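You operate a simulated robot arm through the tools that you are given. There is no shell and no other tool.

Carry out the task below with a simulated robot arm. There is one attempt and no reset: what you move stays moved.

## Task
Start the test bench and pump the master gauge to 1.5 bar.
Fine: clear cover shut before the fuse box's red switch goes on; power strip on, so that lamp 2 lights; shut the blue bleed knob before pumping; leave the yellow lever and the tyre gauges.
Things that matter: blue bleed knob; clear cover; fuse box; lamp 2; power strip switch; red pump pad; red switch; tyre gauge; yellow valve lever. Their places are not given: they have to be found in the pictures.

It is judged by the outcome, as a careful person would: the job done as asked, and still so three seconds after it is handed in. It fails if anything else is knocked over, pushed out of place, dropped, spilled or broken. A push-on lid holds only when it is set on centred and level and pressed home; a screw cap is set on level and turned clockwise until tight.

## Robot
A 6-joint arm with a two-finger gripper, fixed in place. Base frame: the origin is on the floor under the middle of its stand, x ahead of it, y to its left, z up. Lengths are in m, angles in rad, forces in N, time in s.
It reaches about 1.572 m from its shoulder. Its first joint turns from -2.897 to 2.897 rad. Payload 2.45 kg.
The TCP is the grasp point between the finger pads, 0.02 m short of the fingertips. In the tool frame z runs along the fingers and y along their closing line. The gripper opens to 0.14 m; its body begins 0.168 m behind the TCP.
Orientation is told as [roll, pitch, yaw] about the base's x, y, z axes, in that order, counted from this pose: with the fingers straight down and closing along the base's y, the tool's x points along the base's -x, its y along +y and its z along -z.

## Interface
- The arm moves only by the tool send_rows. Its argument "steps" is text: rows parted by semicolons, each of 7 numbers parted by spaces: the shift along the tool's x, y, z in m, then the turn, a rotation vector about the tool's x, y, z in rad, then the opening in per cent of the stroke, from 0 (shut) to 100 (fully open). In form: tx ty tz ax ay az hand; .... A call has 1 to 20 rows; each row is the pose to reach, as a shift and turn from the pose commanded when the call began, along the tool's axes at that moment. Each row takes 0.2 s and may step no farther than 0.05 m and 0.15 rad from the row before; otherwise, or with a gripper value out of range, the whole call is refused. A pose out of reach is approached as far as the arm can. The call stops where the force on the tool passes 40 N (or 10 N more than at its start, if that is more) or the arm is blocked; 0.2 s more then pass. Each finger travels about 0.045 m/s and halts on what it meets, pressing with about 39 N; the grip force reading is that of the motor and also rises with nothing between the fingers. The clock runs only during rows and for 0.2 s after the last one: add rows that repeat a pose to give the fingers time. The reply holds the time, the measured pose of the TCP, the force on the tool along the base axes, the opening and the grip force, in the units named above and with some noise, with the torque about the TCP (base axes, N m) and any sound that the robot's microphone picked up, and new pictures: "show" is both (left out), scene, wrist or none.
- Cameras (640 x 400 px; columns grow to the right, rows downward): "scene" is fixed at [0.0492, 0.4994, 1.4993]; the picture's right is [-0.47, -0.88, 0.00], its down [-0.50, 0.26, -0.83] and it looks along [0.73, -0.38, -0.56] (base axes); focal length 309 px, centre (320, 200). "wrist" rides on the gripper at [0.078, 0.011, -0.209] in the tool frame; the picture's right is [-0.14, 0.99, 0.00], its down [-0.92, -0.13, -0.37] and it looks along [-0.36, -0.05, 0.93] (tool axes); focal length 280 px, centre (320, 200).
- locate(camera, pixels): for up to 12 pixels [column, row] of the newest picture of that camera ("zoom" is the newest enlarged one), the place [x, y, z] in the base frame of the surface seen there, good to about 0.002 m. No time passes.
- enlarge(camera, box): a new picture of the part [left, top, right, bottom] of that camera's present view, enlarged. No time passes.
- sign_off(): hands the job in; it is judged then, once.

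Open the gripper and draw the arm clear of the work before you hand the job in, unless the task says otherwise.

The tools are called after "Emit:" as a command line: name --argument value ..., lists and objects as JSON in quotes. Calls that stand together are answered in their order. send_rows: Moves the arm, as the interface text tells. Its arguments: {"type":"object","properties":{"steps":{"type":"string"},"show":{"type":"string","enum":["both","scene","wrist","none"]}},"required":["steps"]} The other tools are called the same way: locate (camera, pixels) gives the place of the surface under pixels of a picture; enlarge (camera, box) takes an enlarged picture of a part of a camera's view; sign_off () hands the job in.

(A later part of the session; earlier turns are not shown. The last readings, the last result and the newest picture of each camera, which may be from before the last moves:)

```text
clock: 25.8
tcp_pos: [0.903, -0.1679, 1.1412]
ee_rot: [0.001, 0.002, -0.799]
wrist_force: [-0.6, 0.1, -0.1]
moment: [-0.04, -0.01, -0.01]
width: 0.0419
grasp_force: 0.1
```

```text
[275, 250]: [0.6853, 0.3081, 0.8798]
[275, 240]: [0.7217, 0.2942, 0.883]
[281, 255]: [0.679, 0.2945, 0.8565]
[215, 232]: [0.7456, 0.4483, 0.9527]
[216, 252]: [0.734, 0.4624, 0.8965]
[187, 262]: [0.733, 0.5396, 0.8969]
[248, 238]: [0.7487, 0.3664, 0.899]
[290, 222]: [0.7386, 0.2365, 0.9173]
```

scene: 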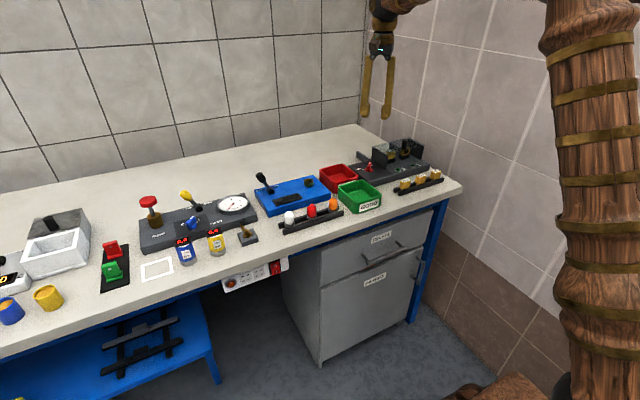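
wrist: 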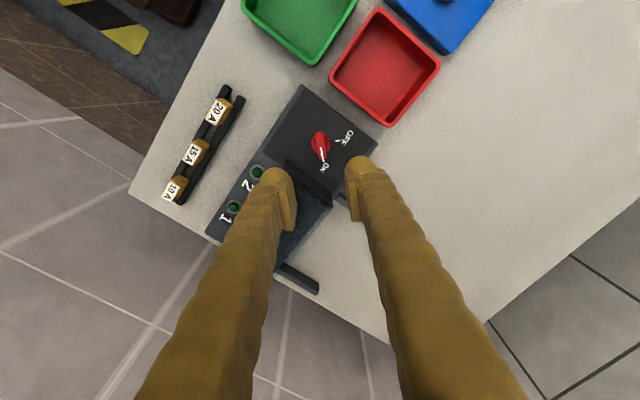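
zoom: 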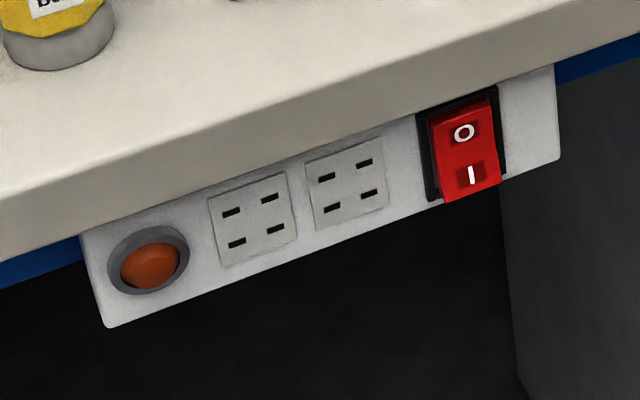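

The table edge is at x=0.679 (z 0.84–0.88), and the rocker's lower half protrudes to x≈0.679 at z≈0.795, y≈0.314. I move back with yaw returning to zero to about (0.60,0.31,1.24), closing the fingers.

Emit:
send_rows --steps "0.0426 0.0089 -0.0077 0 0 -0.0615 20; 0.0852 0.0178 -0.0154 0 0 -0.123 10; 0.1278 0.0268 -0.0231 0 0 -0.1845 0; 0.1704 0.0357 -0.0308 0 0 -0.246 0; 0.213 0.0446 -0.0385 0 0 -0.3075 0; 0.2556 0.0535 -0.0462 0 0 -0.369 0; 0.2982 0.0624 -0.0539 0 0 -0.4305 0; 0.3408 0.0714 -0.0616 0 0 -0.492 0; 0.3834 0.0803 -0.0693 0 0 -0.5535 0; 0.426 0.0892 -0.077 0 0 -0.615 0; 0.4686 0.0981 -0.0847 0 0 -0.6765 0; 0.5112 0.107 -0.0924 0 0 -0.738 0; 0.554 0.116 -0.10 0 0 -0.80 0; 0.554 0.116 -0.10 0 0 -0.80 0"

```text
clock: 28.8
tcp_pos: [0.5997, 0.3114, 1.2437]
ee_rot: [0.0, 0.0, 0.003]
wrist_force: [0.5, -0.2, 0.1]
moment: [0.01, 0.0, -0.02]
width: 0.0
grasp_force: 29.1
```

scene: 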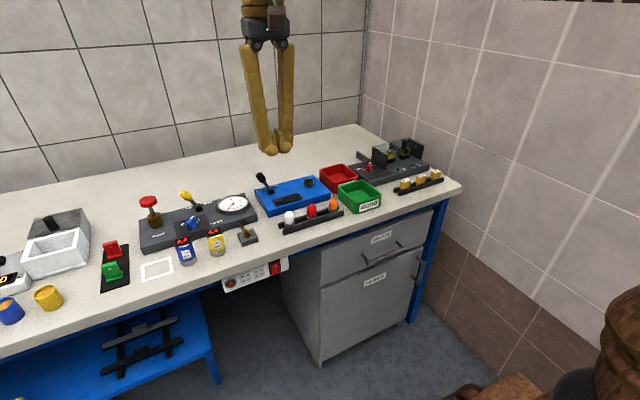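
wrist: 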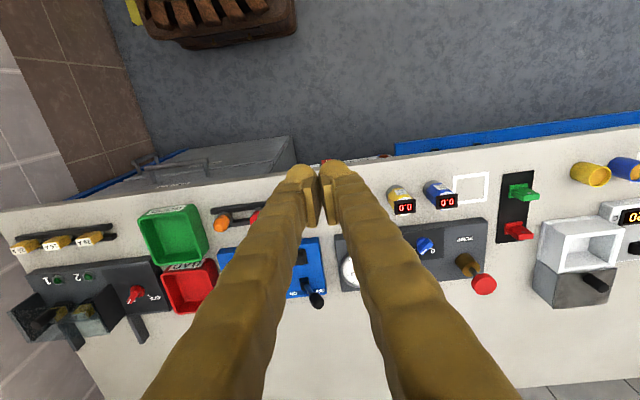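

Fingers are shut. I pitch the hand by -1.22 rad (fingers pointing forward and slightly down) while moving to about (0.55,0.314,1.05), clear of the table edge.

Emit:
send_rows --steps "0.0055 0.0003 0.021 0 -0.1356 0 0; 0.011 0.0006 0.042 0 -0.2711 0 0; 0.0165 0.0009 0.063 0 -0.4067 0 0; 0.022 0.0012 0.084 0 -0.5422 0 0; 0.0275 0.0015 0.105 0 -0.6778 0 0; 0.033 0.0018 0.126 0 -0.8133 0 0; 0.0385 0.0021 0.147 0 -0.9489 0 0; 0.044 0.0024 0.168 0 -1.0844 0 0; 0.05 0.0027 0.19 0 -1.22 0 0; 0.05 0.0027 0.19 0 -1.22 0 0"

```text
clock: 31.0
tcp_pos: [0.561, 0.3284, 1.0638]
ee_rot: [0.0, -1.222, 0.001]
wrist_force: [0.6, 0.3, -0.1]
moment: [0.01, 0.05, -0.03]
width: 0.0
grasp_force: 29.0
out of reach, approached as far as the arm can: row 9, 10
```

scene: 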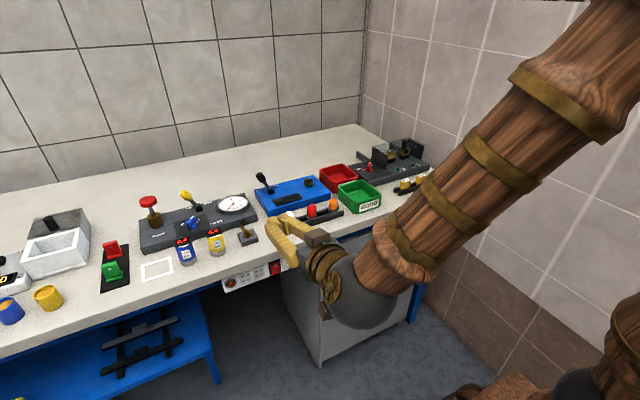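
wrist: 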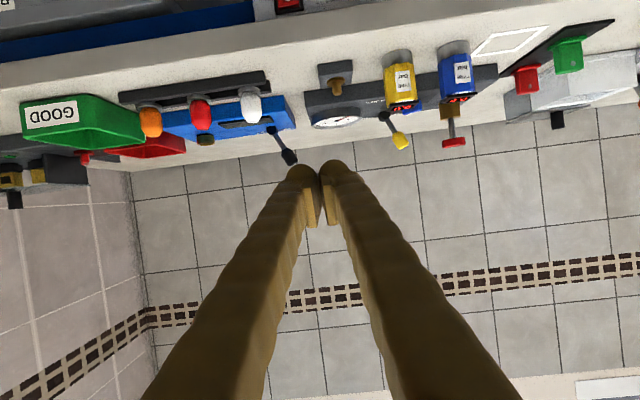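

The arm is near its fold limit with this steep pitch (row flagged out of reach). I reduce the pitch to about -0.90 rad, which still clears the table lip, and lower to about (0.58,0.314,0.95).

Emit:
send_rows --steps "0.02 0 0.016 0 0.11 0 0; 0.045 0 0.033 0 0.22 0 0; 0.065 0 0.05 0 0.32 0 0; 0.0836 0 0.0625 0 0.32 0 0; 0.0836 0 0.0625 0 0.32 0 0"

```text
clock: 32.2
tcp_pos: [0.5921, 0.3288, 0.9623]
ee_rot: [0.0, -0.9, -0.001]
wrist_force: [0.5, 0.3, 0.1]
moment: [-0.03, -0.02, -0.02]
width: 0.0
grasp_force: 29.0
```

scene: 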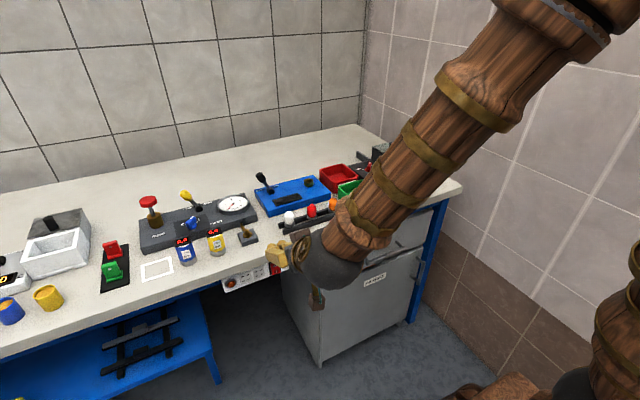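
wrist: 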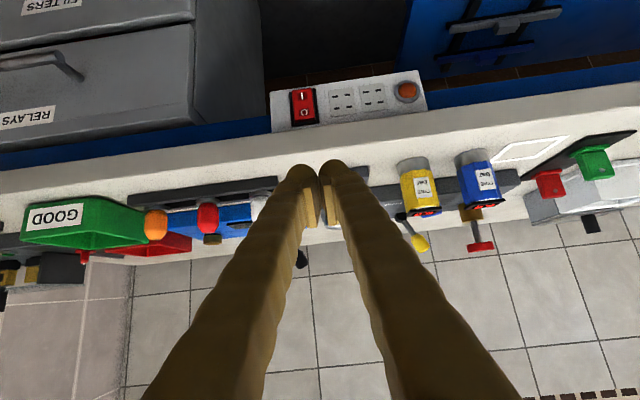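

The strip and its red rocker are visible at (303,105) in the wrist picture. I lower to z≈0.80 in front of it, staying at x≈0.60, and align y to 0.314.

Emit:
send_rows --steps "0.03 -0.0037 0.0264 0 0 0 0; 0.06 -0.0074 0.0528 0 0 0 0; 0.09 -0.0111 0.0792 0 0 0 0; 0.1204 -0.0148 0.1057 0 0 0 0; 0.1204 -0.0148 0.1057 0 0 0 0"

```text
clock: 33.4
tcp_pos: [0.6084, 0.3219, 0.8043]
ee_rot: [-0.009, -0.895, 0.007]
wrist_force: [0.0, 0.0, 0.4]
moment: [0.03, 0.01, -0.05]
width: 0.0002
grasp_force: 29.7
out of reach, approached as far as the arm can: row 3, 4, 5
```

scene: 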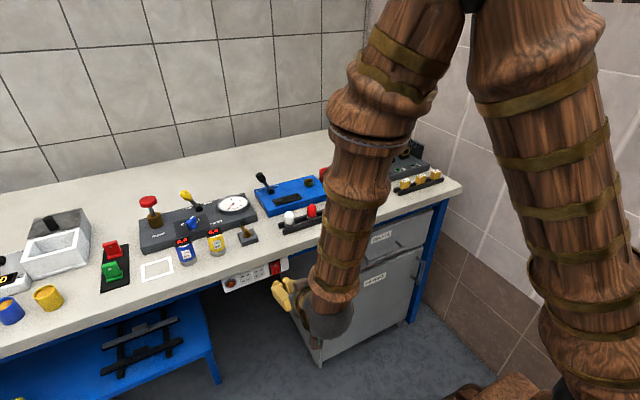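
wrist: 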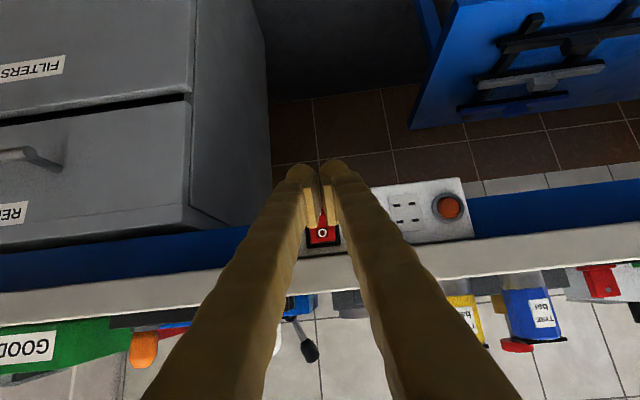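

The tip is in front of the rocker at (320,232), a bit off (y=0.322). Moving forward gets away from the fold limit, so I advance to x≈0.645 and correct y to 0.314.

Emit:
send_rows --steps "-0.008 -0.003 0.011 0 0 0 0; -0.016 -0.006 0.022 0 0 0 0; -0.0215 -0.008 0.030 0 0 0 0; -0.0215 -0.008 0.030 0 0 0 0"

Emit:
enlarge --camera "wrist" --box '[260, 140, 400, 260]'

Emit:
enlarge --camera "scene" --box '[220, 240, 340, 330]'

```text
clock: 34.4
tcp_pos: [0.6463, 0.313, 0.8043]
ee_rot: [0.0, -0.901, 0.002]
wrist_force: [0.7, 0.7, 0.1]
moment: [-0.01, 0.0, -0.01]
width: 0.0001
grasp_force: 29.2
```

scene: 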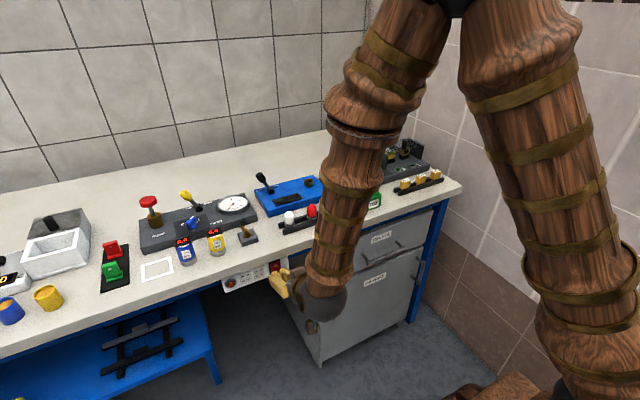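
wrist: 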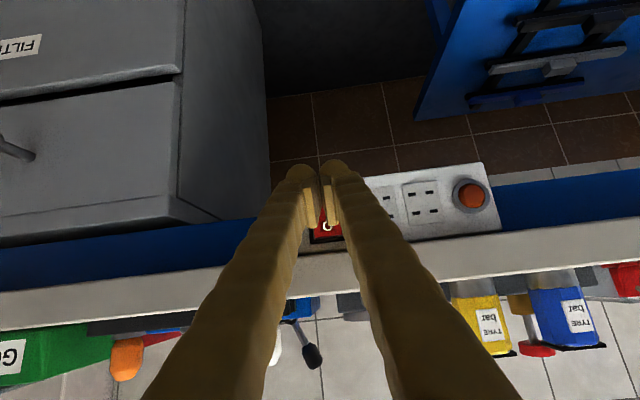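

```text
3.33 times, centred on (330, 200) of wrist
```

zoom: 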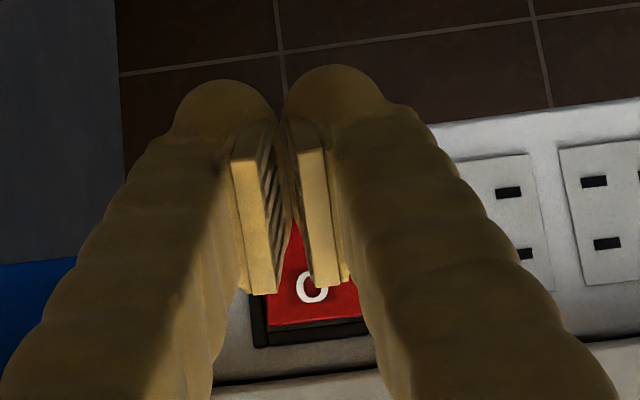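

```text
4.44 times, centred on (280, 285) of scene
```

zoom: 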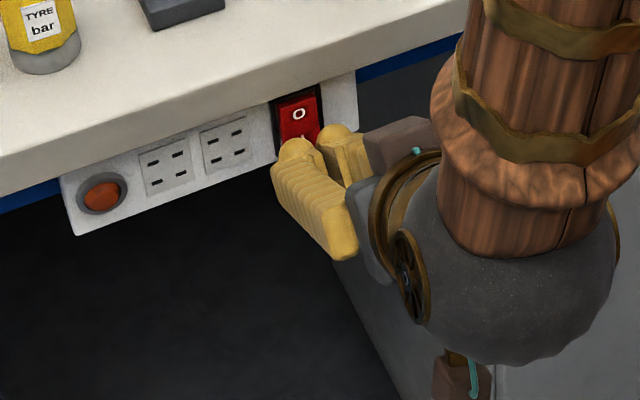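

The fingertips cover the "I" half of the rocker. I push straight along +x in small steps and watch force and sound.

Emit:
send_rows --steps "-0.0031 0.001 0.0039 0 0 0 0; -0.0062 0.001 0.0078 0 0 0 0; -0.0087 0.001 0.011 0 0 0 0; -0.0106 0.001 0.0133 0 0 0 0; -0.0124 0.001 0.0157 0 0 0 0; -0.0137 0.001 0.0172 0 0 0 0"

Emit:
enlarge --camera "scene" --box '[220, 240, 340, 330]'

```text
clock: 35.4
tcp_pos: [0.6589, 0.3147, 0.8022]
ee_rot: [-0.003, -0.895, 0.003]
wrist_force: [-3.8, 0.1, -0.7]
moment: [0.02, 0.01, -0.02]
width: 0.006
grasp_force: 29.4
stopped in row 4: the force on the tool passed its limit at 52 N (the readings are from after the stop); the commanded pose is now the measured one
```

scene: 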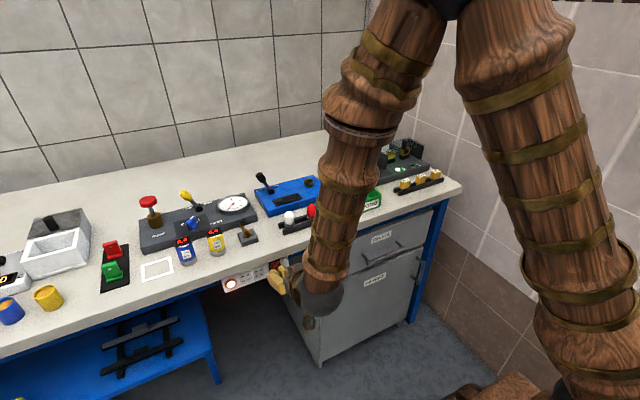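
wrist: 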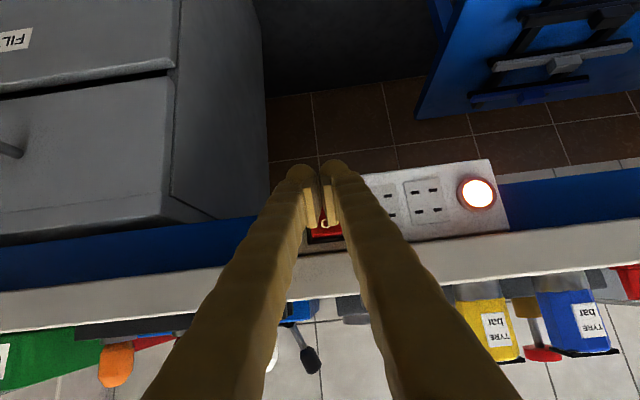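

```text
4.44 times, centred on (280, 285) of scene
```

zoom: 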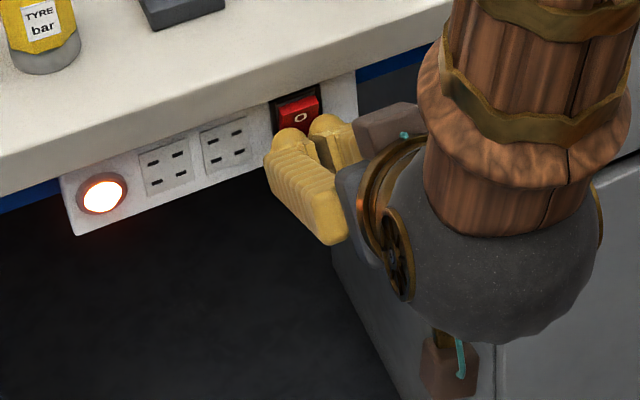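

The strip's lamp glows and the rocker has flipped to I; lamp 2 seems lit at scene (400,168). I back off and rise clear of the table edge.

Emit:
send_rows --steps "0.0147 0.012 -0.0266 0 0 0 0; -0.0073 0.014 -0.0632 0 0 0 0; -0.0363 0.015 -0.099 0 0 0 0; -0.0684 0.015 -0.1309 0 0 0 0; -0.1037 0.015 -0.1589 0 0 0 0; -0.1389 0.015 -0.1869 0 0 0 0; -0.1389 0.015 -0.1869 0 0 0 0"

Emit:
enlarge --camera "scene" --box '[340, 120, 450, 200]'

Emit:
enlarge --camera "scene" --box '[210, 240, 300, 300]'

```text
clock: 37.0
tcp_pos: [0.5993, 0.3297, 1.0277]
ee_rot: [-0.002, -0.897, 0.005]
wrist_force: [-0.5, 0.3, 0.1]
moment: [-0.01, -0.05, -0.02]
width: 0.0
grasp_force: 29.5
```

scene: 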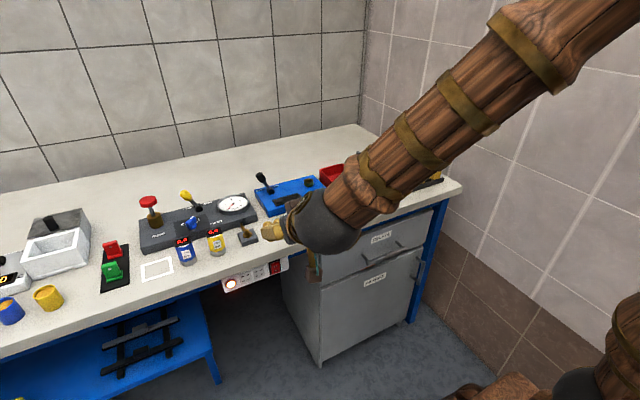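
wrist: 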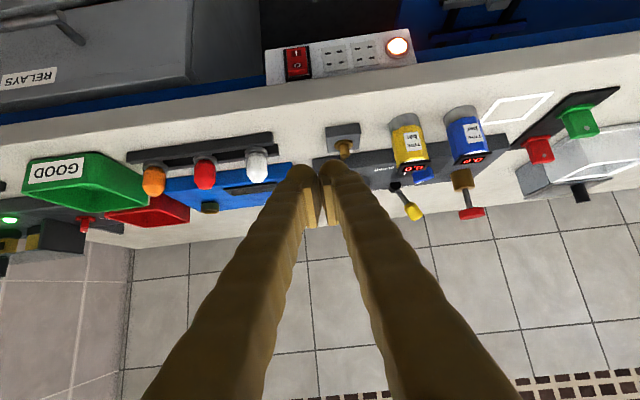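

```text
5.00 times, centred on (395, 160) of scene
```

zoom: 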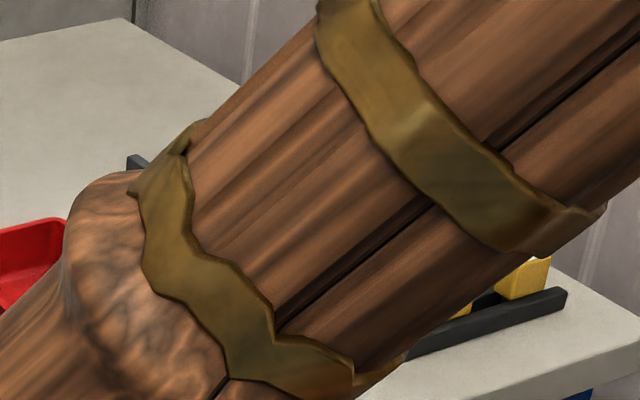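

```text
6.67 times, centred on (255, 270) of scene
```

zoom: 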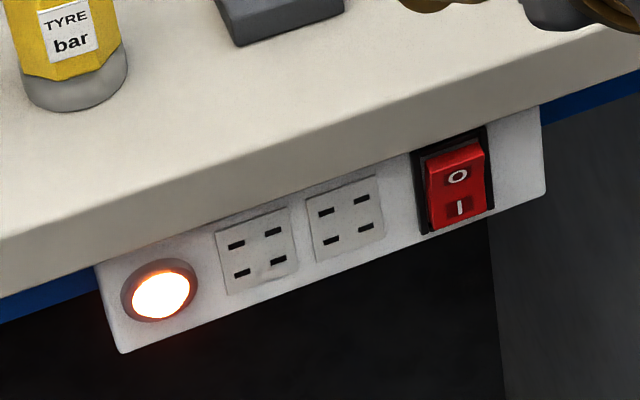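

The rocker is on I. Now I bring the hand back to vertical and raise it to about (0.60,0.40,1.25) to look at the gauge panel and lamp 2.

Emit:
send_rows --steps "-0.0246 0.01 -0.0195 0 0.128 0 0; -0.0492 0.02 -0.0391 0 0.257 0 0; -0.0738 0.03 -0.0586 0 0.386 0 0; -0.0984 0.04 -0.0782 0 0.514 0 0; -0.1231 0.05 -0.0977 0 0.643 0 0; -0.1477 0.06 -0.1173 0 0.771 0 0; -0.1723 0.07 -0.1368 0 0.897 0 0; -0.1723 0.07 -0.1368 0 0.897 0 0"

Emit:
enlarge --camera "scene" --box '[340, 120, 450, 200]'

Emit:
enlarge --camera "scene" --box '[130, 180, 270, 270]'

```text
clock: 38.8
tcp_pos: [0.6015, 0.4018, 1.2489]
ee_rot: [-0.001, 0.002, 0.002]
wrist_force: [0.6, 0.0, -0.8]
moment: [-0.02, 0.04, -0.03]
width: 0.0002
grasp_force: 29.2
```

scene: 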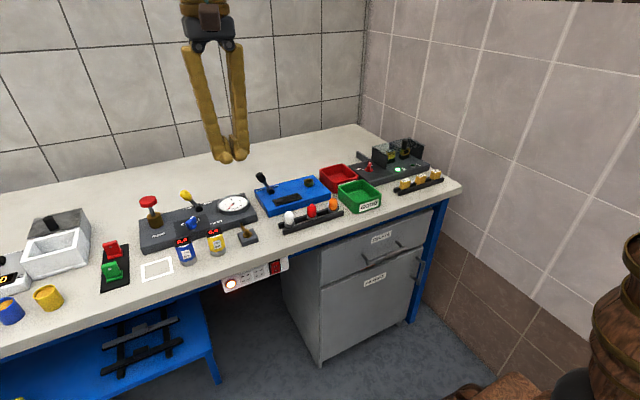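
wrist: 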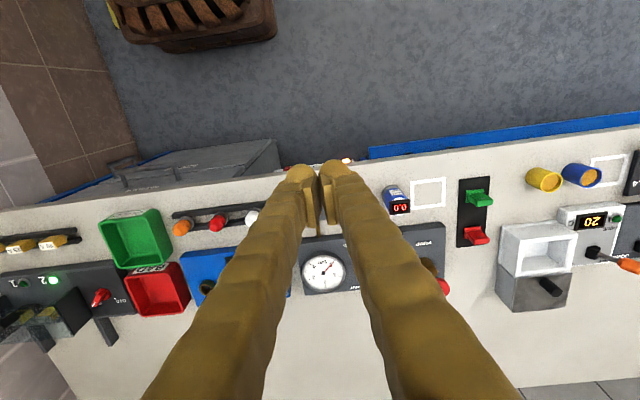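

```text
5.00 times, centred on (395, 160) of scene
```

zoom: 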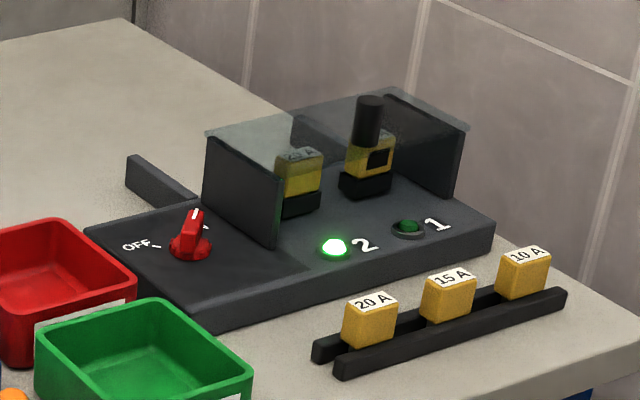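

```text
4.44 times, centred on (200, 225) of scene
```

zoom: 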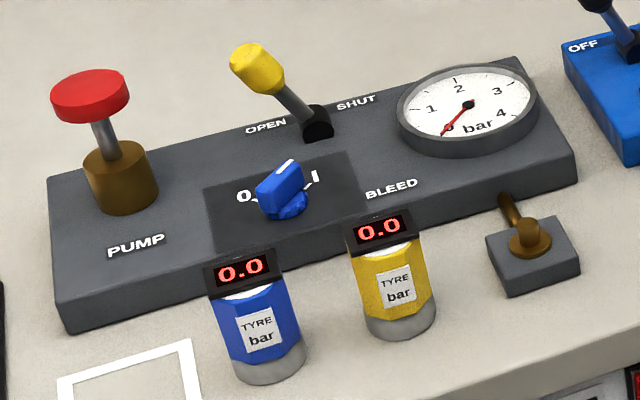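

Lamp 2 is lit and lamp 1 dark. Now I look closely at the bleed knob, pump and lever: move the open hand above the panel at (0.76,0.49,1.19).

Emit:
send_rows --steps "-0.04 0.022 0.015 0 0 0 20; -0.08 0.044 0.03 0 0 0 50; -0.12 0.066 0.045 0 0 0 80; -0.16 0.09 0.06 0 0 0 100; -0.16 0.09 0.06 0 0 0 100; -0.16 0.09 0.06 0 0 0 100; -0.16 0.09 0.06 0 0 0 100; -0.16 0.09 0.06 0 0 0 100; -0.16 0.09 0.06 0 0 0 100"

Emit:
enlarge --camera "wrist" --box '[210, 110, 430, 270]'

```text
clock: 40.8
tcp_pos: [0.7607, 0.4903, 1.1861]
ee_rot: [-0.003, -0.001, 0.002]
wrist_force: [-0.7, 0.1, 0.1]
moment: [-0.01, -0.04, -0.02]
width: 0.14
grasp_force: 0.1
```

scene: 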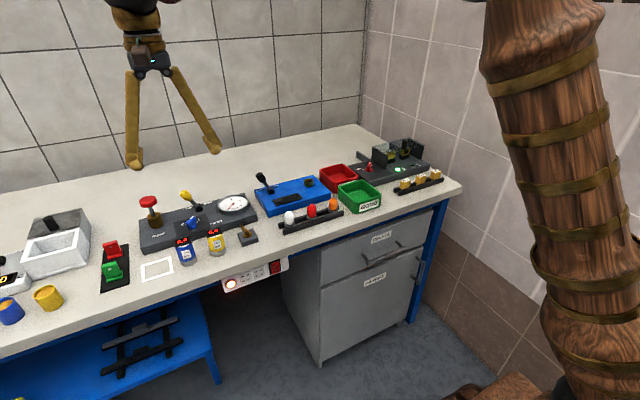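
wrist: 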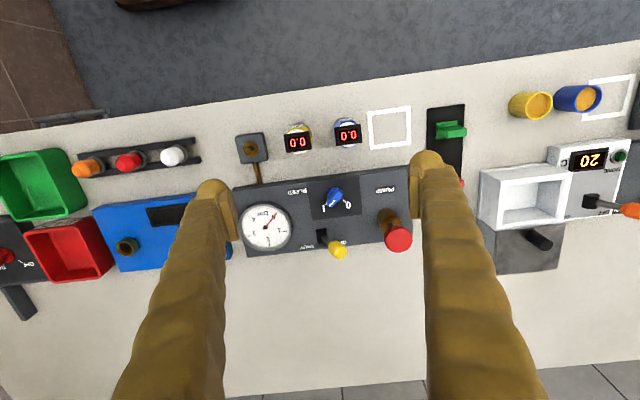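

```text
2.50 times, centred on (320, 190) of wrist
```

zoom: 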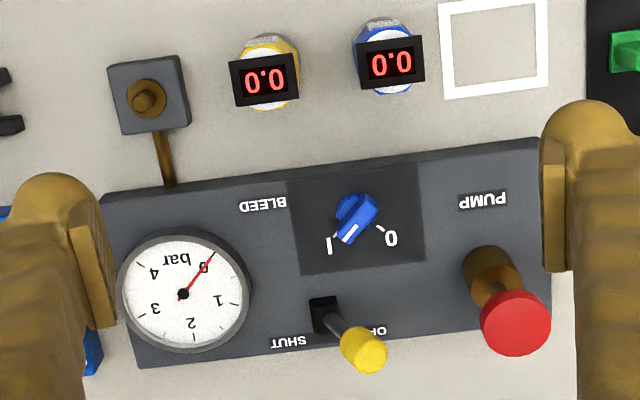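

The bleed knob's white mark points at "I" (bleed open); shut is "0", 90° counter-clockwise seen from above. I enlarge and locate the knob, lever and gauges.

Emit:
enlarge --camera "wrist" --box '[300, 170, 380, 220]'

Emit:
locate --camera "wrist" --pixels '[[335, 195], [339, 192], [331, 200], [348, 134], [298, 142], [345, 247], [338, 251], [325, 238], [398, 237], [408, 245], [398, 249], [389, 214]]'

```text
8.00 times, centred on (340, 195) of wrist
```

zoom: 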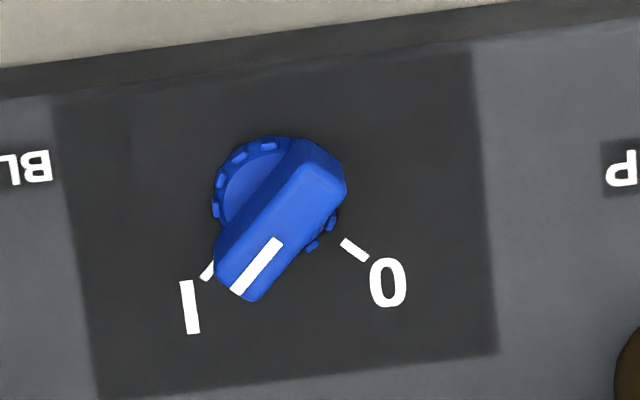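

```text
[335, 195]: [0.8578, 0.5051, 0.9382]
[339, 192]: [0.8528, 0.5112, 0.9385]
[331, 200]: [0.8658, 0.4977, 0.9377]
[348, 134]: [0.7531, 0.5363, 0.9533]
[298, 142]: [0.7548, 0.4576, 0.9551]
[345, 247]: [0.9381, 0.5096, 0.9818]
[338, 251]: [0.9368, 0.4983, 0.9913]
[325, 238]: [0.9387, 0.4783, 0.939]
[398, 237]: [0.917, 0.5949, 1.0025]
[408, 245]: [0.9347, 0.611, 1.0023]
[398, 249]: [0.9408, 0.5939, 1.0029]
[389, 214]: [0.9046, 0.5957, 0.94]
```

Emit:
locate --camera "zoom" --pixels '[[300, 145], [342, 185], [222, 262], [250, 295], [280, 220], [240, 190], [318, 235], [320, 165], [235, 280]]'

Emit:
enlarge --camera "wrist" --box '[310, 200, 430, 275]'

Emit:
enlarge --camera "wrist" --box '[230, 190, 310, 260]'

```text
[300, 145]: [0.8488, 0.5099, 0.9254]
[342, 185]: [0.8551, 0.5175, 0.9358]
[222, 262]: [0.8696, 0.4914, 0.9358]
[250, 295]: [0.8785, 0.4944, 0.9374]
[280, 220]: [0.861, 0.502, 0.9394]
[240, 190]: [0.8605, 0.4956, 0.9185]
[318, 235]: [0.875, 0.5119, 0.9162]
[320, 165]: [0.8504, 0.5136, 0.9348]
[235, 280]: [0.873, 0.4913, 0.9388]
```

```text
5.33 times, centred on (370, 238) of wrist
```

zoom: 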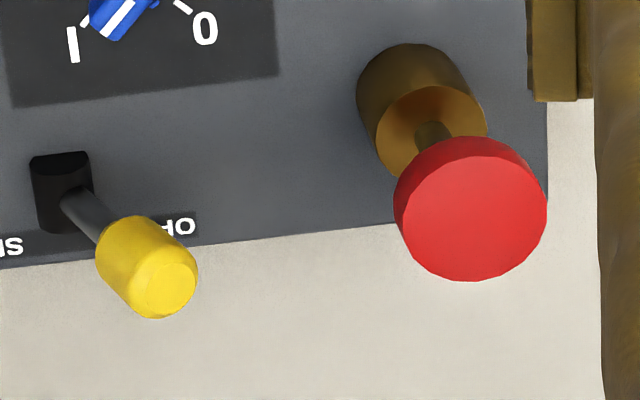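

```text
5.71 times, centred on (270, 225) of wrist
```

zoom: 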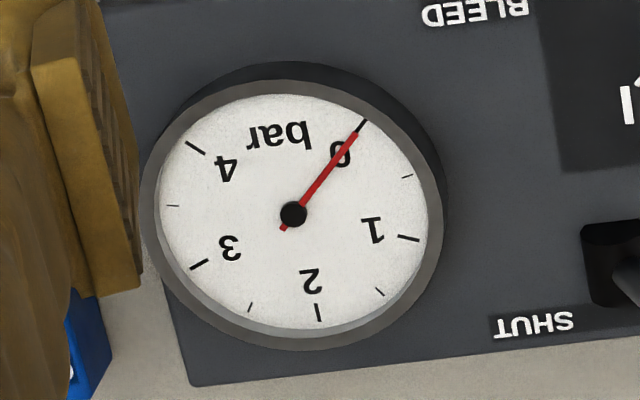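

The knob bar centre is about (0.863,0.5025), top z 0.938, pointing -45°. I move above it with yaw -0.785 and a small opening (22%) to stay clear of the yellow lever (head ≈(0.938,0.505,0.985)) and the pump pad (≈(0.925,0.597,1.003)).

Emit:
send_rows --steps "-0.017 0.002 0.014 0 0 0.13 80; -0.034 0.004 0.028 0 0 0.26 60; -0.051 0.006 0.043 0 0 0.39 40; -0.068 0.008 0.057 0 0 0.52 22; -0.085 0.010 0.072 0 0 0.655 22; -0.102 0.012 0.086 0 0 0.785 22; -0.102 0.012 0.086 0 0 0.785 22; -0.102 0.012 0.086 0 0 0.785 22; -0.102 0.012 0.086 0 0 0.785 22"

Emit:
enlarge --camera "wrist" --box '[230, 100, 430, 250]'

Emit:
enlarge --camera "scene" --box '[120, 140, 280, 260]'

```text
clock: 42.8
tcp_pos: [0.8609, 0.5019, 1.101]
ee_rot: [-0.001, -0.001, -0.785]
wrist_force: [1.0, -0.1, 0.9]
moment: [0.02, -0.03, 0.0]
width: 0.0308
grasp_force: 0.1
```

scene: 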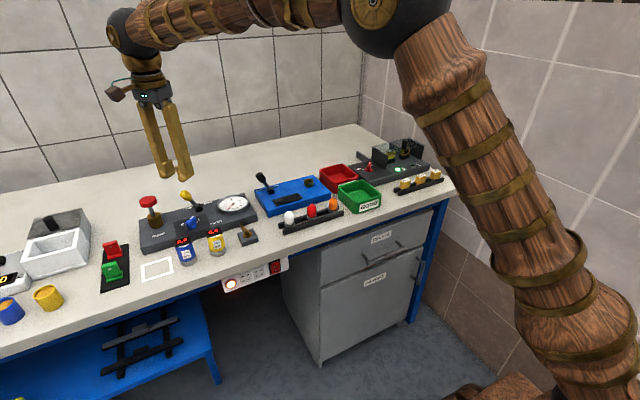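
wrist: 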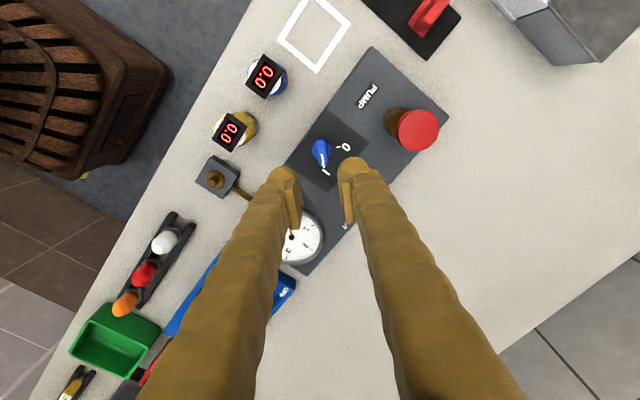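

```text
2.67 times, centred on (330, 175) of wrist
```

zoom: 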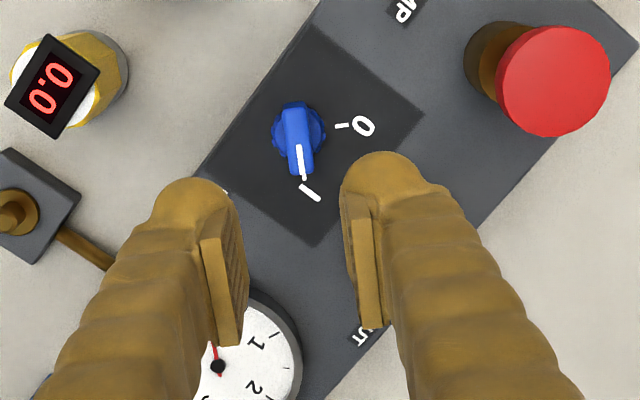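

```text
3.33 times, centred on (200, 200) of scene
```

zoom: 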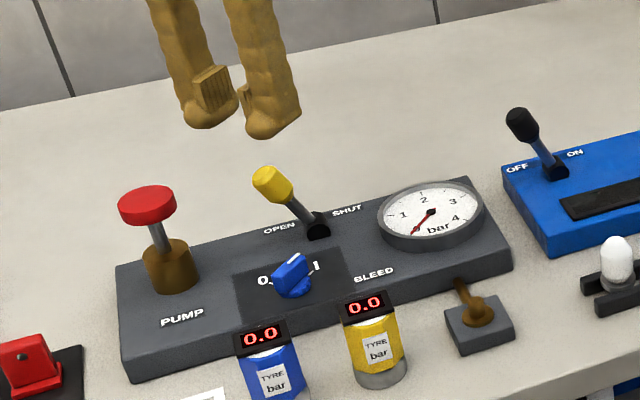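

From this view the bar is at wrist (321,152). I locate its corners for exact centring.

Emit:
enlarge --camera "wrist" --box '[290, 130, 370, 180]'

```text
8.00 times, centred on (330, 155) of wrist
```

zoom: 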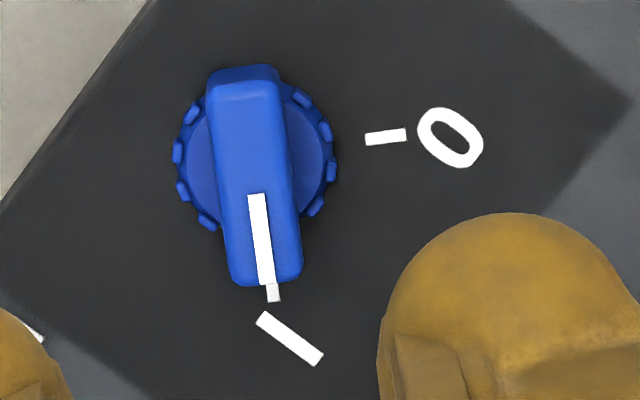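

Emit:
locate --camera "zoom" --pixels '[[220, 92], [274, 90], [240, 275], [296, 268], [255, 180], [205, 165], [308, 160], [272, 294], [178, 155], [330, 140], [385, 138], [268, 275]]'

```text
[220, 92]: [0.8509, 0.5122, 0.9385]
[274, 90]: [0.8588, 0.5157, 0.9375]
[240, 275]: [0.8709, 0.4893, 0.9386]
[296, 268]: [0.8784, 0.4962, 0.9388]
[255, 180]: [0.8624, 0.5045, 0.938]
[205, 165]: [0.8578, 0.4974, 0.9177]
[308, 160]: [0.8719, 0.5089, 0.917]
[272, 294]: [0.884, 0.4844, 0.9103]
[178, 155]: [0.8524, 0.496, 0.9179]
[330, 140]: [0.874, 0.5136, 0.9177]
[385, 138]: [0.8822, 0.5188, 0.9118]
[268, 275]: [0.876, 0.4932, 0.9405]
```

The knob's axis is at about (0.8645,0.5035), so I shift by (-1.4, +3.7) mm in tool x,y and descend to z≈0.943.

Emit:
send_rows --steps "-0.0014 0.0037 0.04 0 0 0.02 22; -0.0014 0.0037 0.08 0 0 0.02 22; -0.0014 0.0037 0.115 0 0 0.02 22; -0.0014 0.0037 0.14 0 0 0.02 22; -0.0014 0.0037 0.157 0 0 0.02 22; -0.0014 0.0037 0.157 0 0 0.02 22"

Emit:
enlarge --camera "scene" --box '[120, 140, 280, 260]'

Emit:
enlarge --camera "wrist" --box '[230, 120, 430, 260]'

```text
clock: 44.1
tcp_pos: [0.8651, 0.5045, 0.943]
ee_rot: [-0.004, 0.002, -0.802]
wrist_force: [0.5, 0.2, -0.2]
moment: [-0.01, 0.01, -0.02]
width: 0.0308
grasp_force: 0.1
```

scene: 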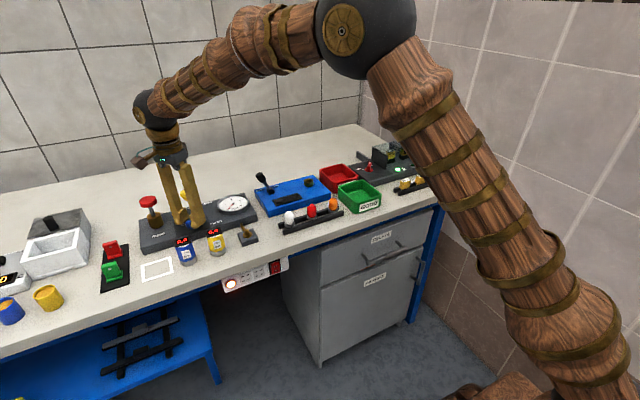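
wrist: 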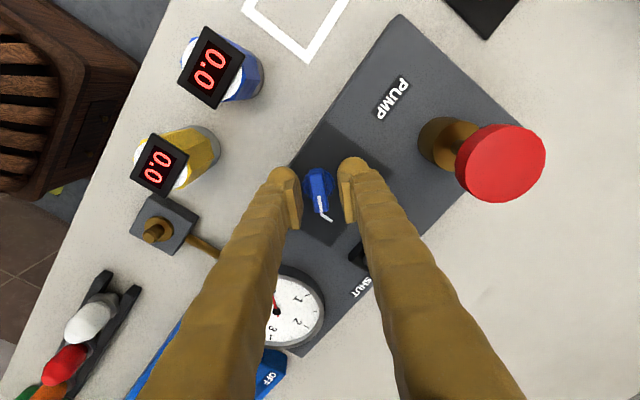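

```text
3.33 times, centred on (200, 200) of scene
```

zoom: 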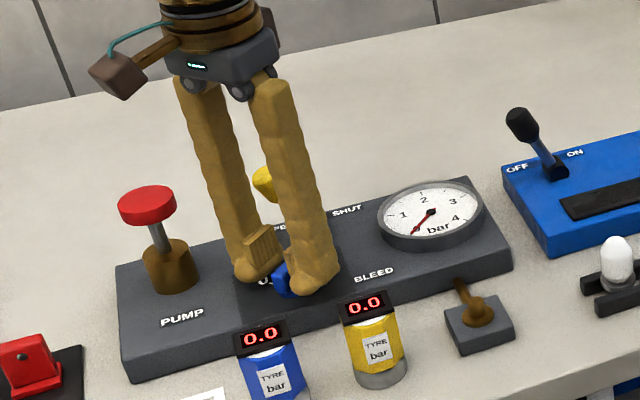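

```text
2.86 times, centred on (330, 190) of wrist
```

zoom: 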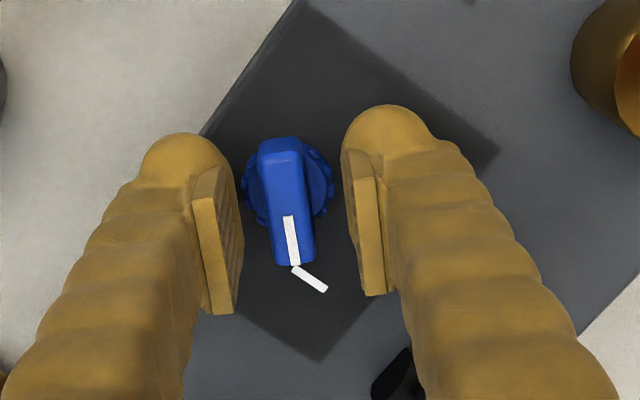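

No contact; the bar sits between the pads. I close on it gently.

Emit:
send_rows --steps "0 0 0 0 0 0 16; 0 0 0 0 0 0 10; 0 0 0 0 0 0 5; 0 0 0 0 0 0 0; 0 0 0 0 0 0 0" --show "wrist"

```text
clock: 45.4
tcp_pos: [0.8645, 0.5037, 0.9432]
ee_rot: [-0.003, 0.001, -0.804]
wrist_force: [-23.4, -19.1, 0.7]
moment: [-0.18, 0.27, 0.34]
width: 0.0121
grasp_force: 38.3
```

wrist: 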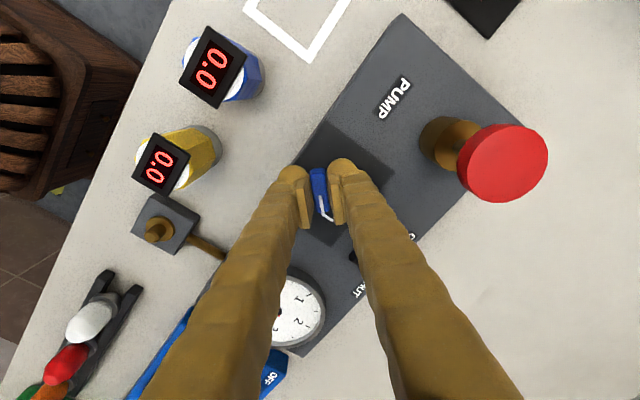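

Bar is gripped (width 0.0121), with 30 N sideways along the tool's -y, so I ease 1.5 mm in that direction.

Emit:
send_rows --steps "0 -0.001 0 0 0 0 0; 0 -0.0016 0 0 0 0 0; 0 -0.0016 0 0 0 0 0" --show "none"

```text
clock: 46.1
tcp_pos: [0.863, 0.5019, 0.9433]
ee_rot: [-0.002, 0.001, -0.802]
wrist_force: [-11.2, -3.6, -9.2]
moment: [-0.06, 0.12, 0.39]
width: 0.0121
grasp_force: 38.8
```

Side force is down to about 12 N. I turn counter-clockwise (negative about tool z) half way and check.

Emit:
send_rows --steps "0 0 0 0 0 -0.13 0; 0 0 0 0 0 -0.26 0; 0 0 0 0 0 -0.39 0; 0 0 0 0 0 -0.52 0; 0 0 0 0 0 -0.65 0; 0 0 0 0 0 -0.78 0"

```text
clock: 47.5
tcp_pos: [0.8636, 0.5029, 0.9431]
ee_rot: [-0.002, 0.002, -0.024]
wrist_force: [-20.3, -6.9, -24.1]
moment: [-0.05, 0.26, 0.01]
width: 0.0118
grasp_force: 38.7
```

scene: 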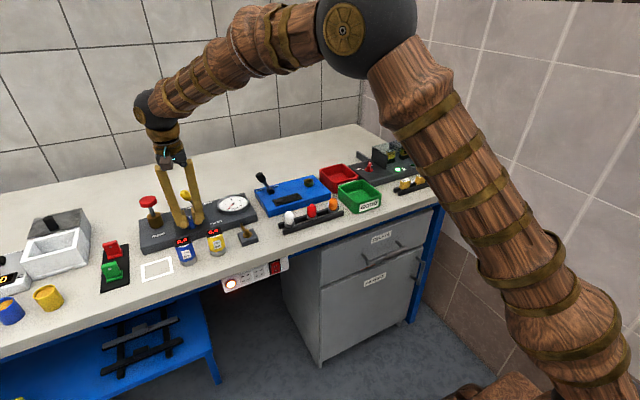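
wrist: 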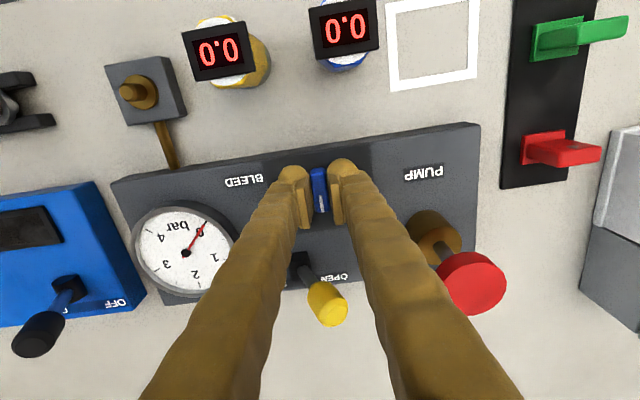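

Half turned, with the force reading (-20,-7,-24) N. I relieve by 1 mm toward -x and down, then continue turning toward 0.

Emit:
send_rows --steps "0.001 -0.0005 0.001 0 0 -0.05 0; 0.001 -0.0005 0.001 0 0 -0.18 0; 0.001 -0.0005 0.001 0 0 -0.31 0; 0.001 -0.0005 0.001 0 0 -0.44 0; 0.001 -0.0005 0.001 0 0 -0.57 0; 0.001 -0.0005 0.001 0 0 -0.70 0"

```text
clock: 49.0
tcp_pos: [0.8646, 0.5017, 0.9438]
ee_rot: [-0.002, 0.001, 0.678]
wrist_force: [8.3, -1.6, -1.4]
moment: [0.06, -0.15, 0.0]
width: 0.0121
grasp_force: 39.3
```

scene: 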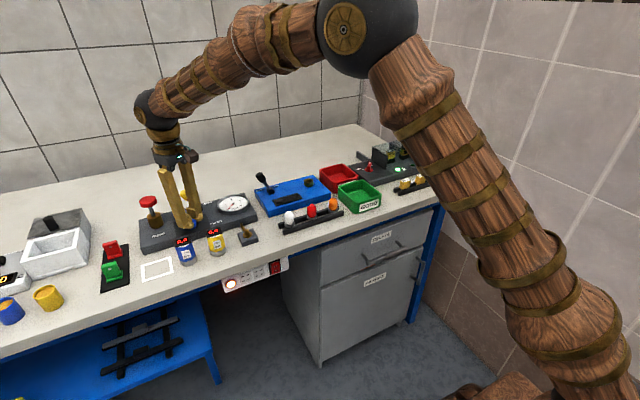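
wrist: 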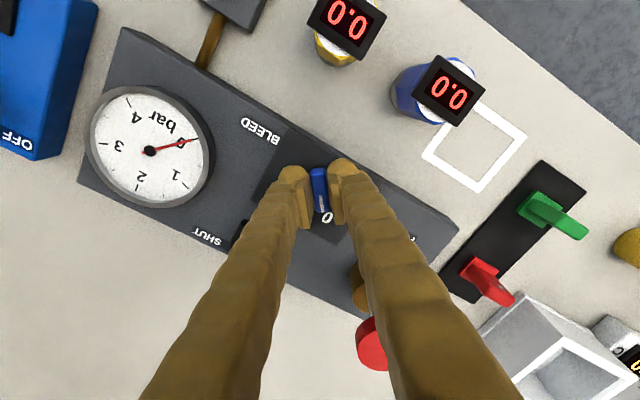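

The mark now points near "0" at (328,215). I turn the last bit in small steps to feel the end stop.

Emit:
send_rows --steps "0 0 0 0 0 -0.04 0; 0 0 0 0 0 -0.08 0; 0 0 0 0 0 -0.11 0; 0 0 0 0 0 -0.14 0; 0 0 0 0 0 -0.14 0"

Emit:
enlarge --camera "scene" --box '[120, 140, 280, 260]'

```text
clock: 50.1
tcp_pos: [0.8639, 0.5007, 0.9435]
ee_rot: [0.001, 0.0, 0.818]
wrist_force: [21.2, -2.7, 9.9]
moment: [-0.03, -0.25, -0.73]
width: 0.012
grasp_force: 39.1
```

scene: 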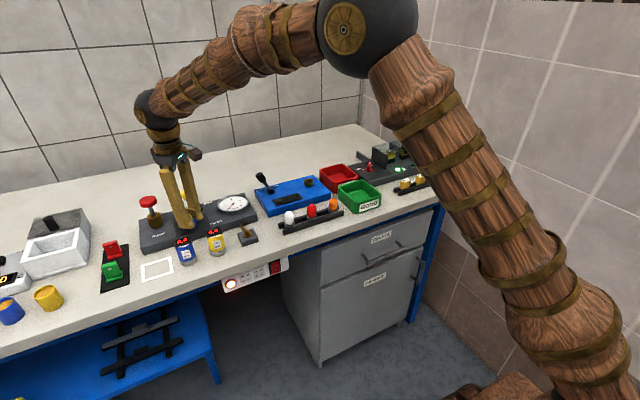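
wrist: 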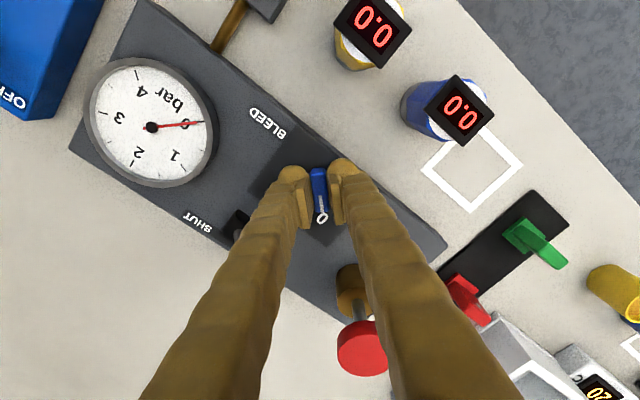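

```text
3.33 times, centred on (200, 200) of scene
```

zoom: 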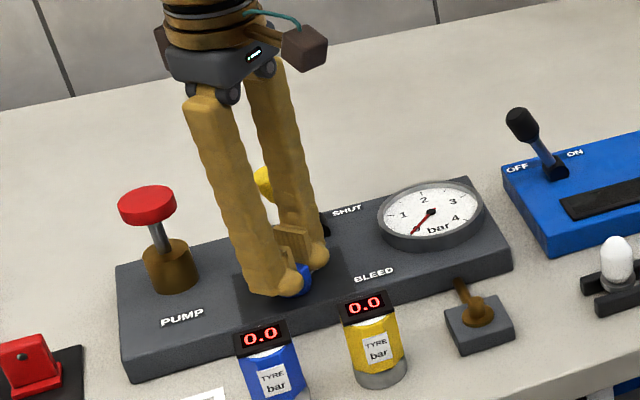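

The -0.73 N·m reaction shows the knob is on its 0 stop, and the mark aligns with 0 at (321,217). I relax, open slightly and lift straight up.

Emit:
send_rows --steps "0 0 0 0 0 0.03 0; 0 0 0 0 0 0.03 10; 0 0 0 0 0 0.03 18; 0 0 0 0 0 0.03 18; 0 0 -0.03 0 0 0.03 18; 0 0 -0.07 0 0 0.03 18; 0 0 -0.11 0 0 0.03 18; 0 0 -0.15 0 0 0.03 18; 0 0 -0.18 0 0 0.03 18; 0 0 -0.18 0 0 0.03 18"

Emit:
enlarge --camera "scene" --box '[130, 180, 270, 270]'

Emit:
enlarge --camera "wrist" --box '[250, 110, 430, 250]'

```text
clock: 52.4
tcp_pos: [0.8641, 0.5021, 1.124]
ee_rot: [0.0, 0.001, 0.786]
wrist_force: [-0.5, 0.0, 0.1]
moment: [0.0, -0.01, 0.0]
width: 0.025
grasp_force: 0.0
```

scene: 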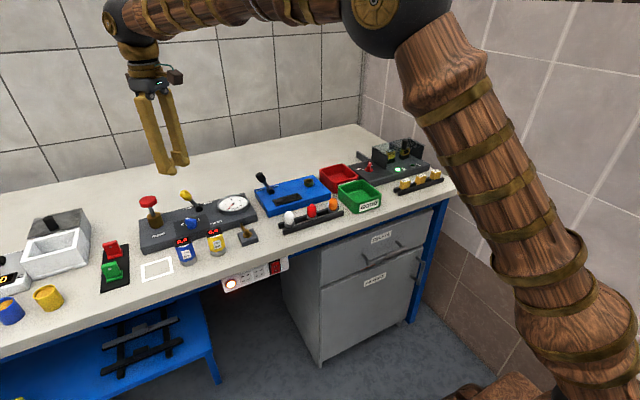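
wrist: 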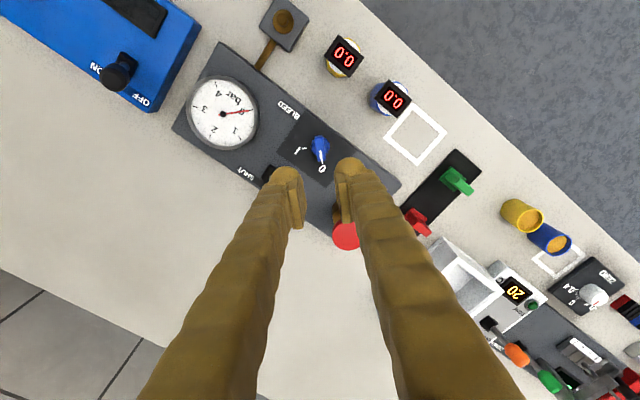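

```text
4.44 times, centred on (200, 225) of scene
```

zoom: 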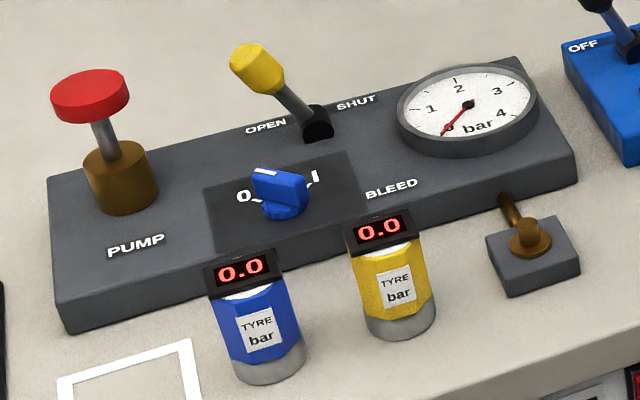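

```text
2.86 times, centred on (340, 180) of wrist
```

zoom: 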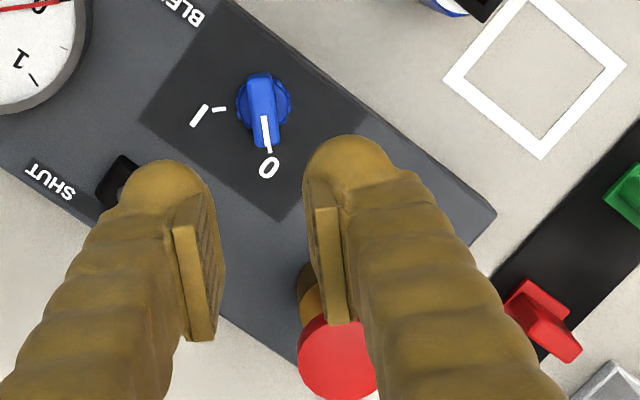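

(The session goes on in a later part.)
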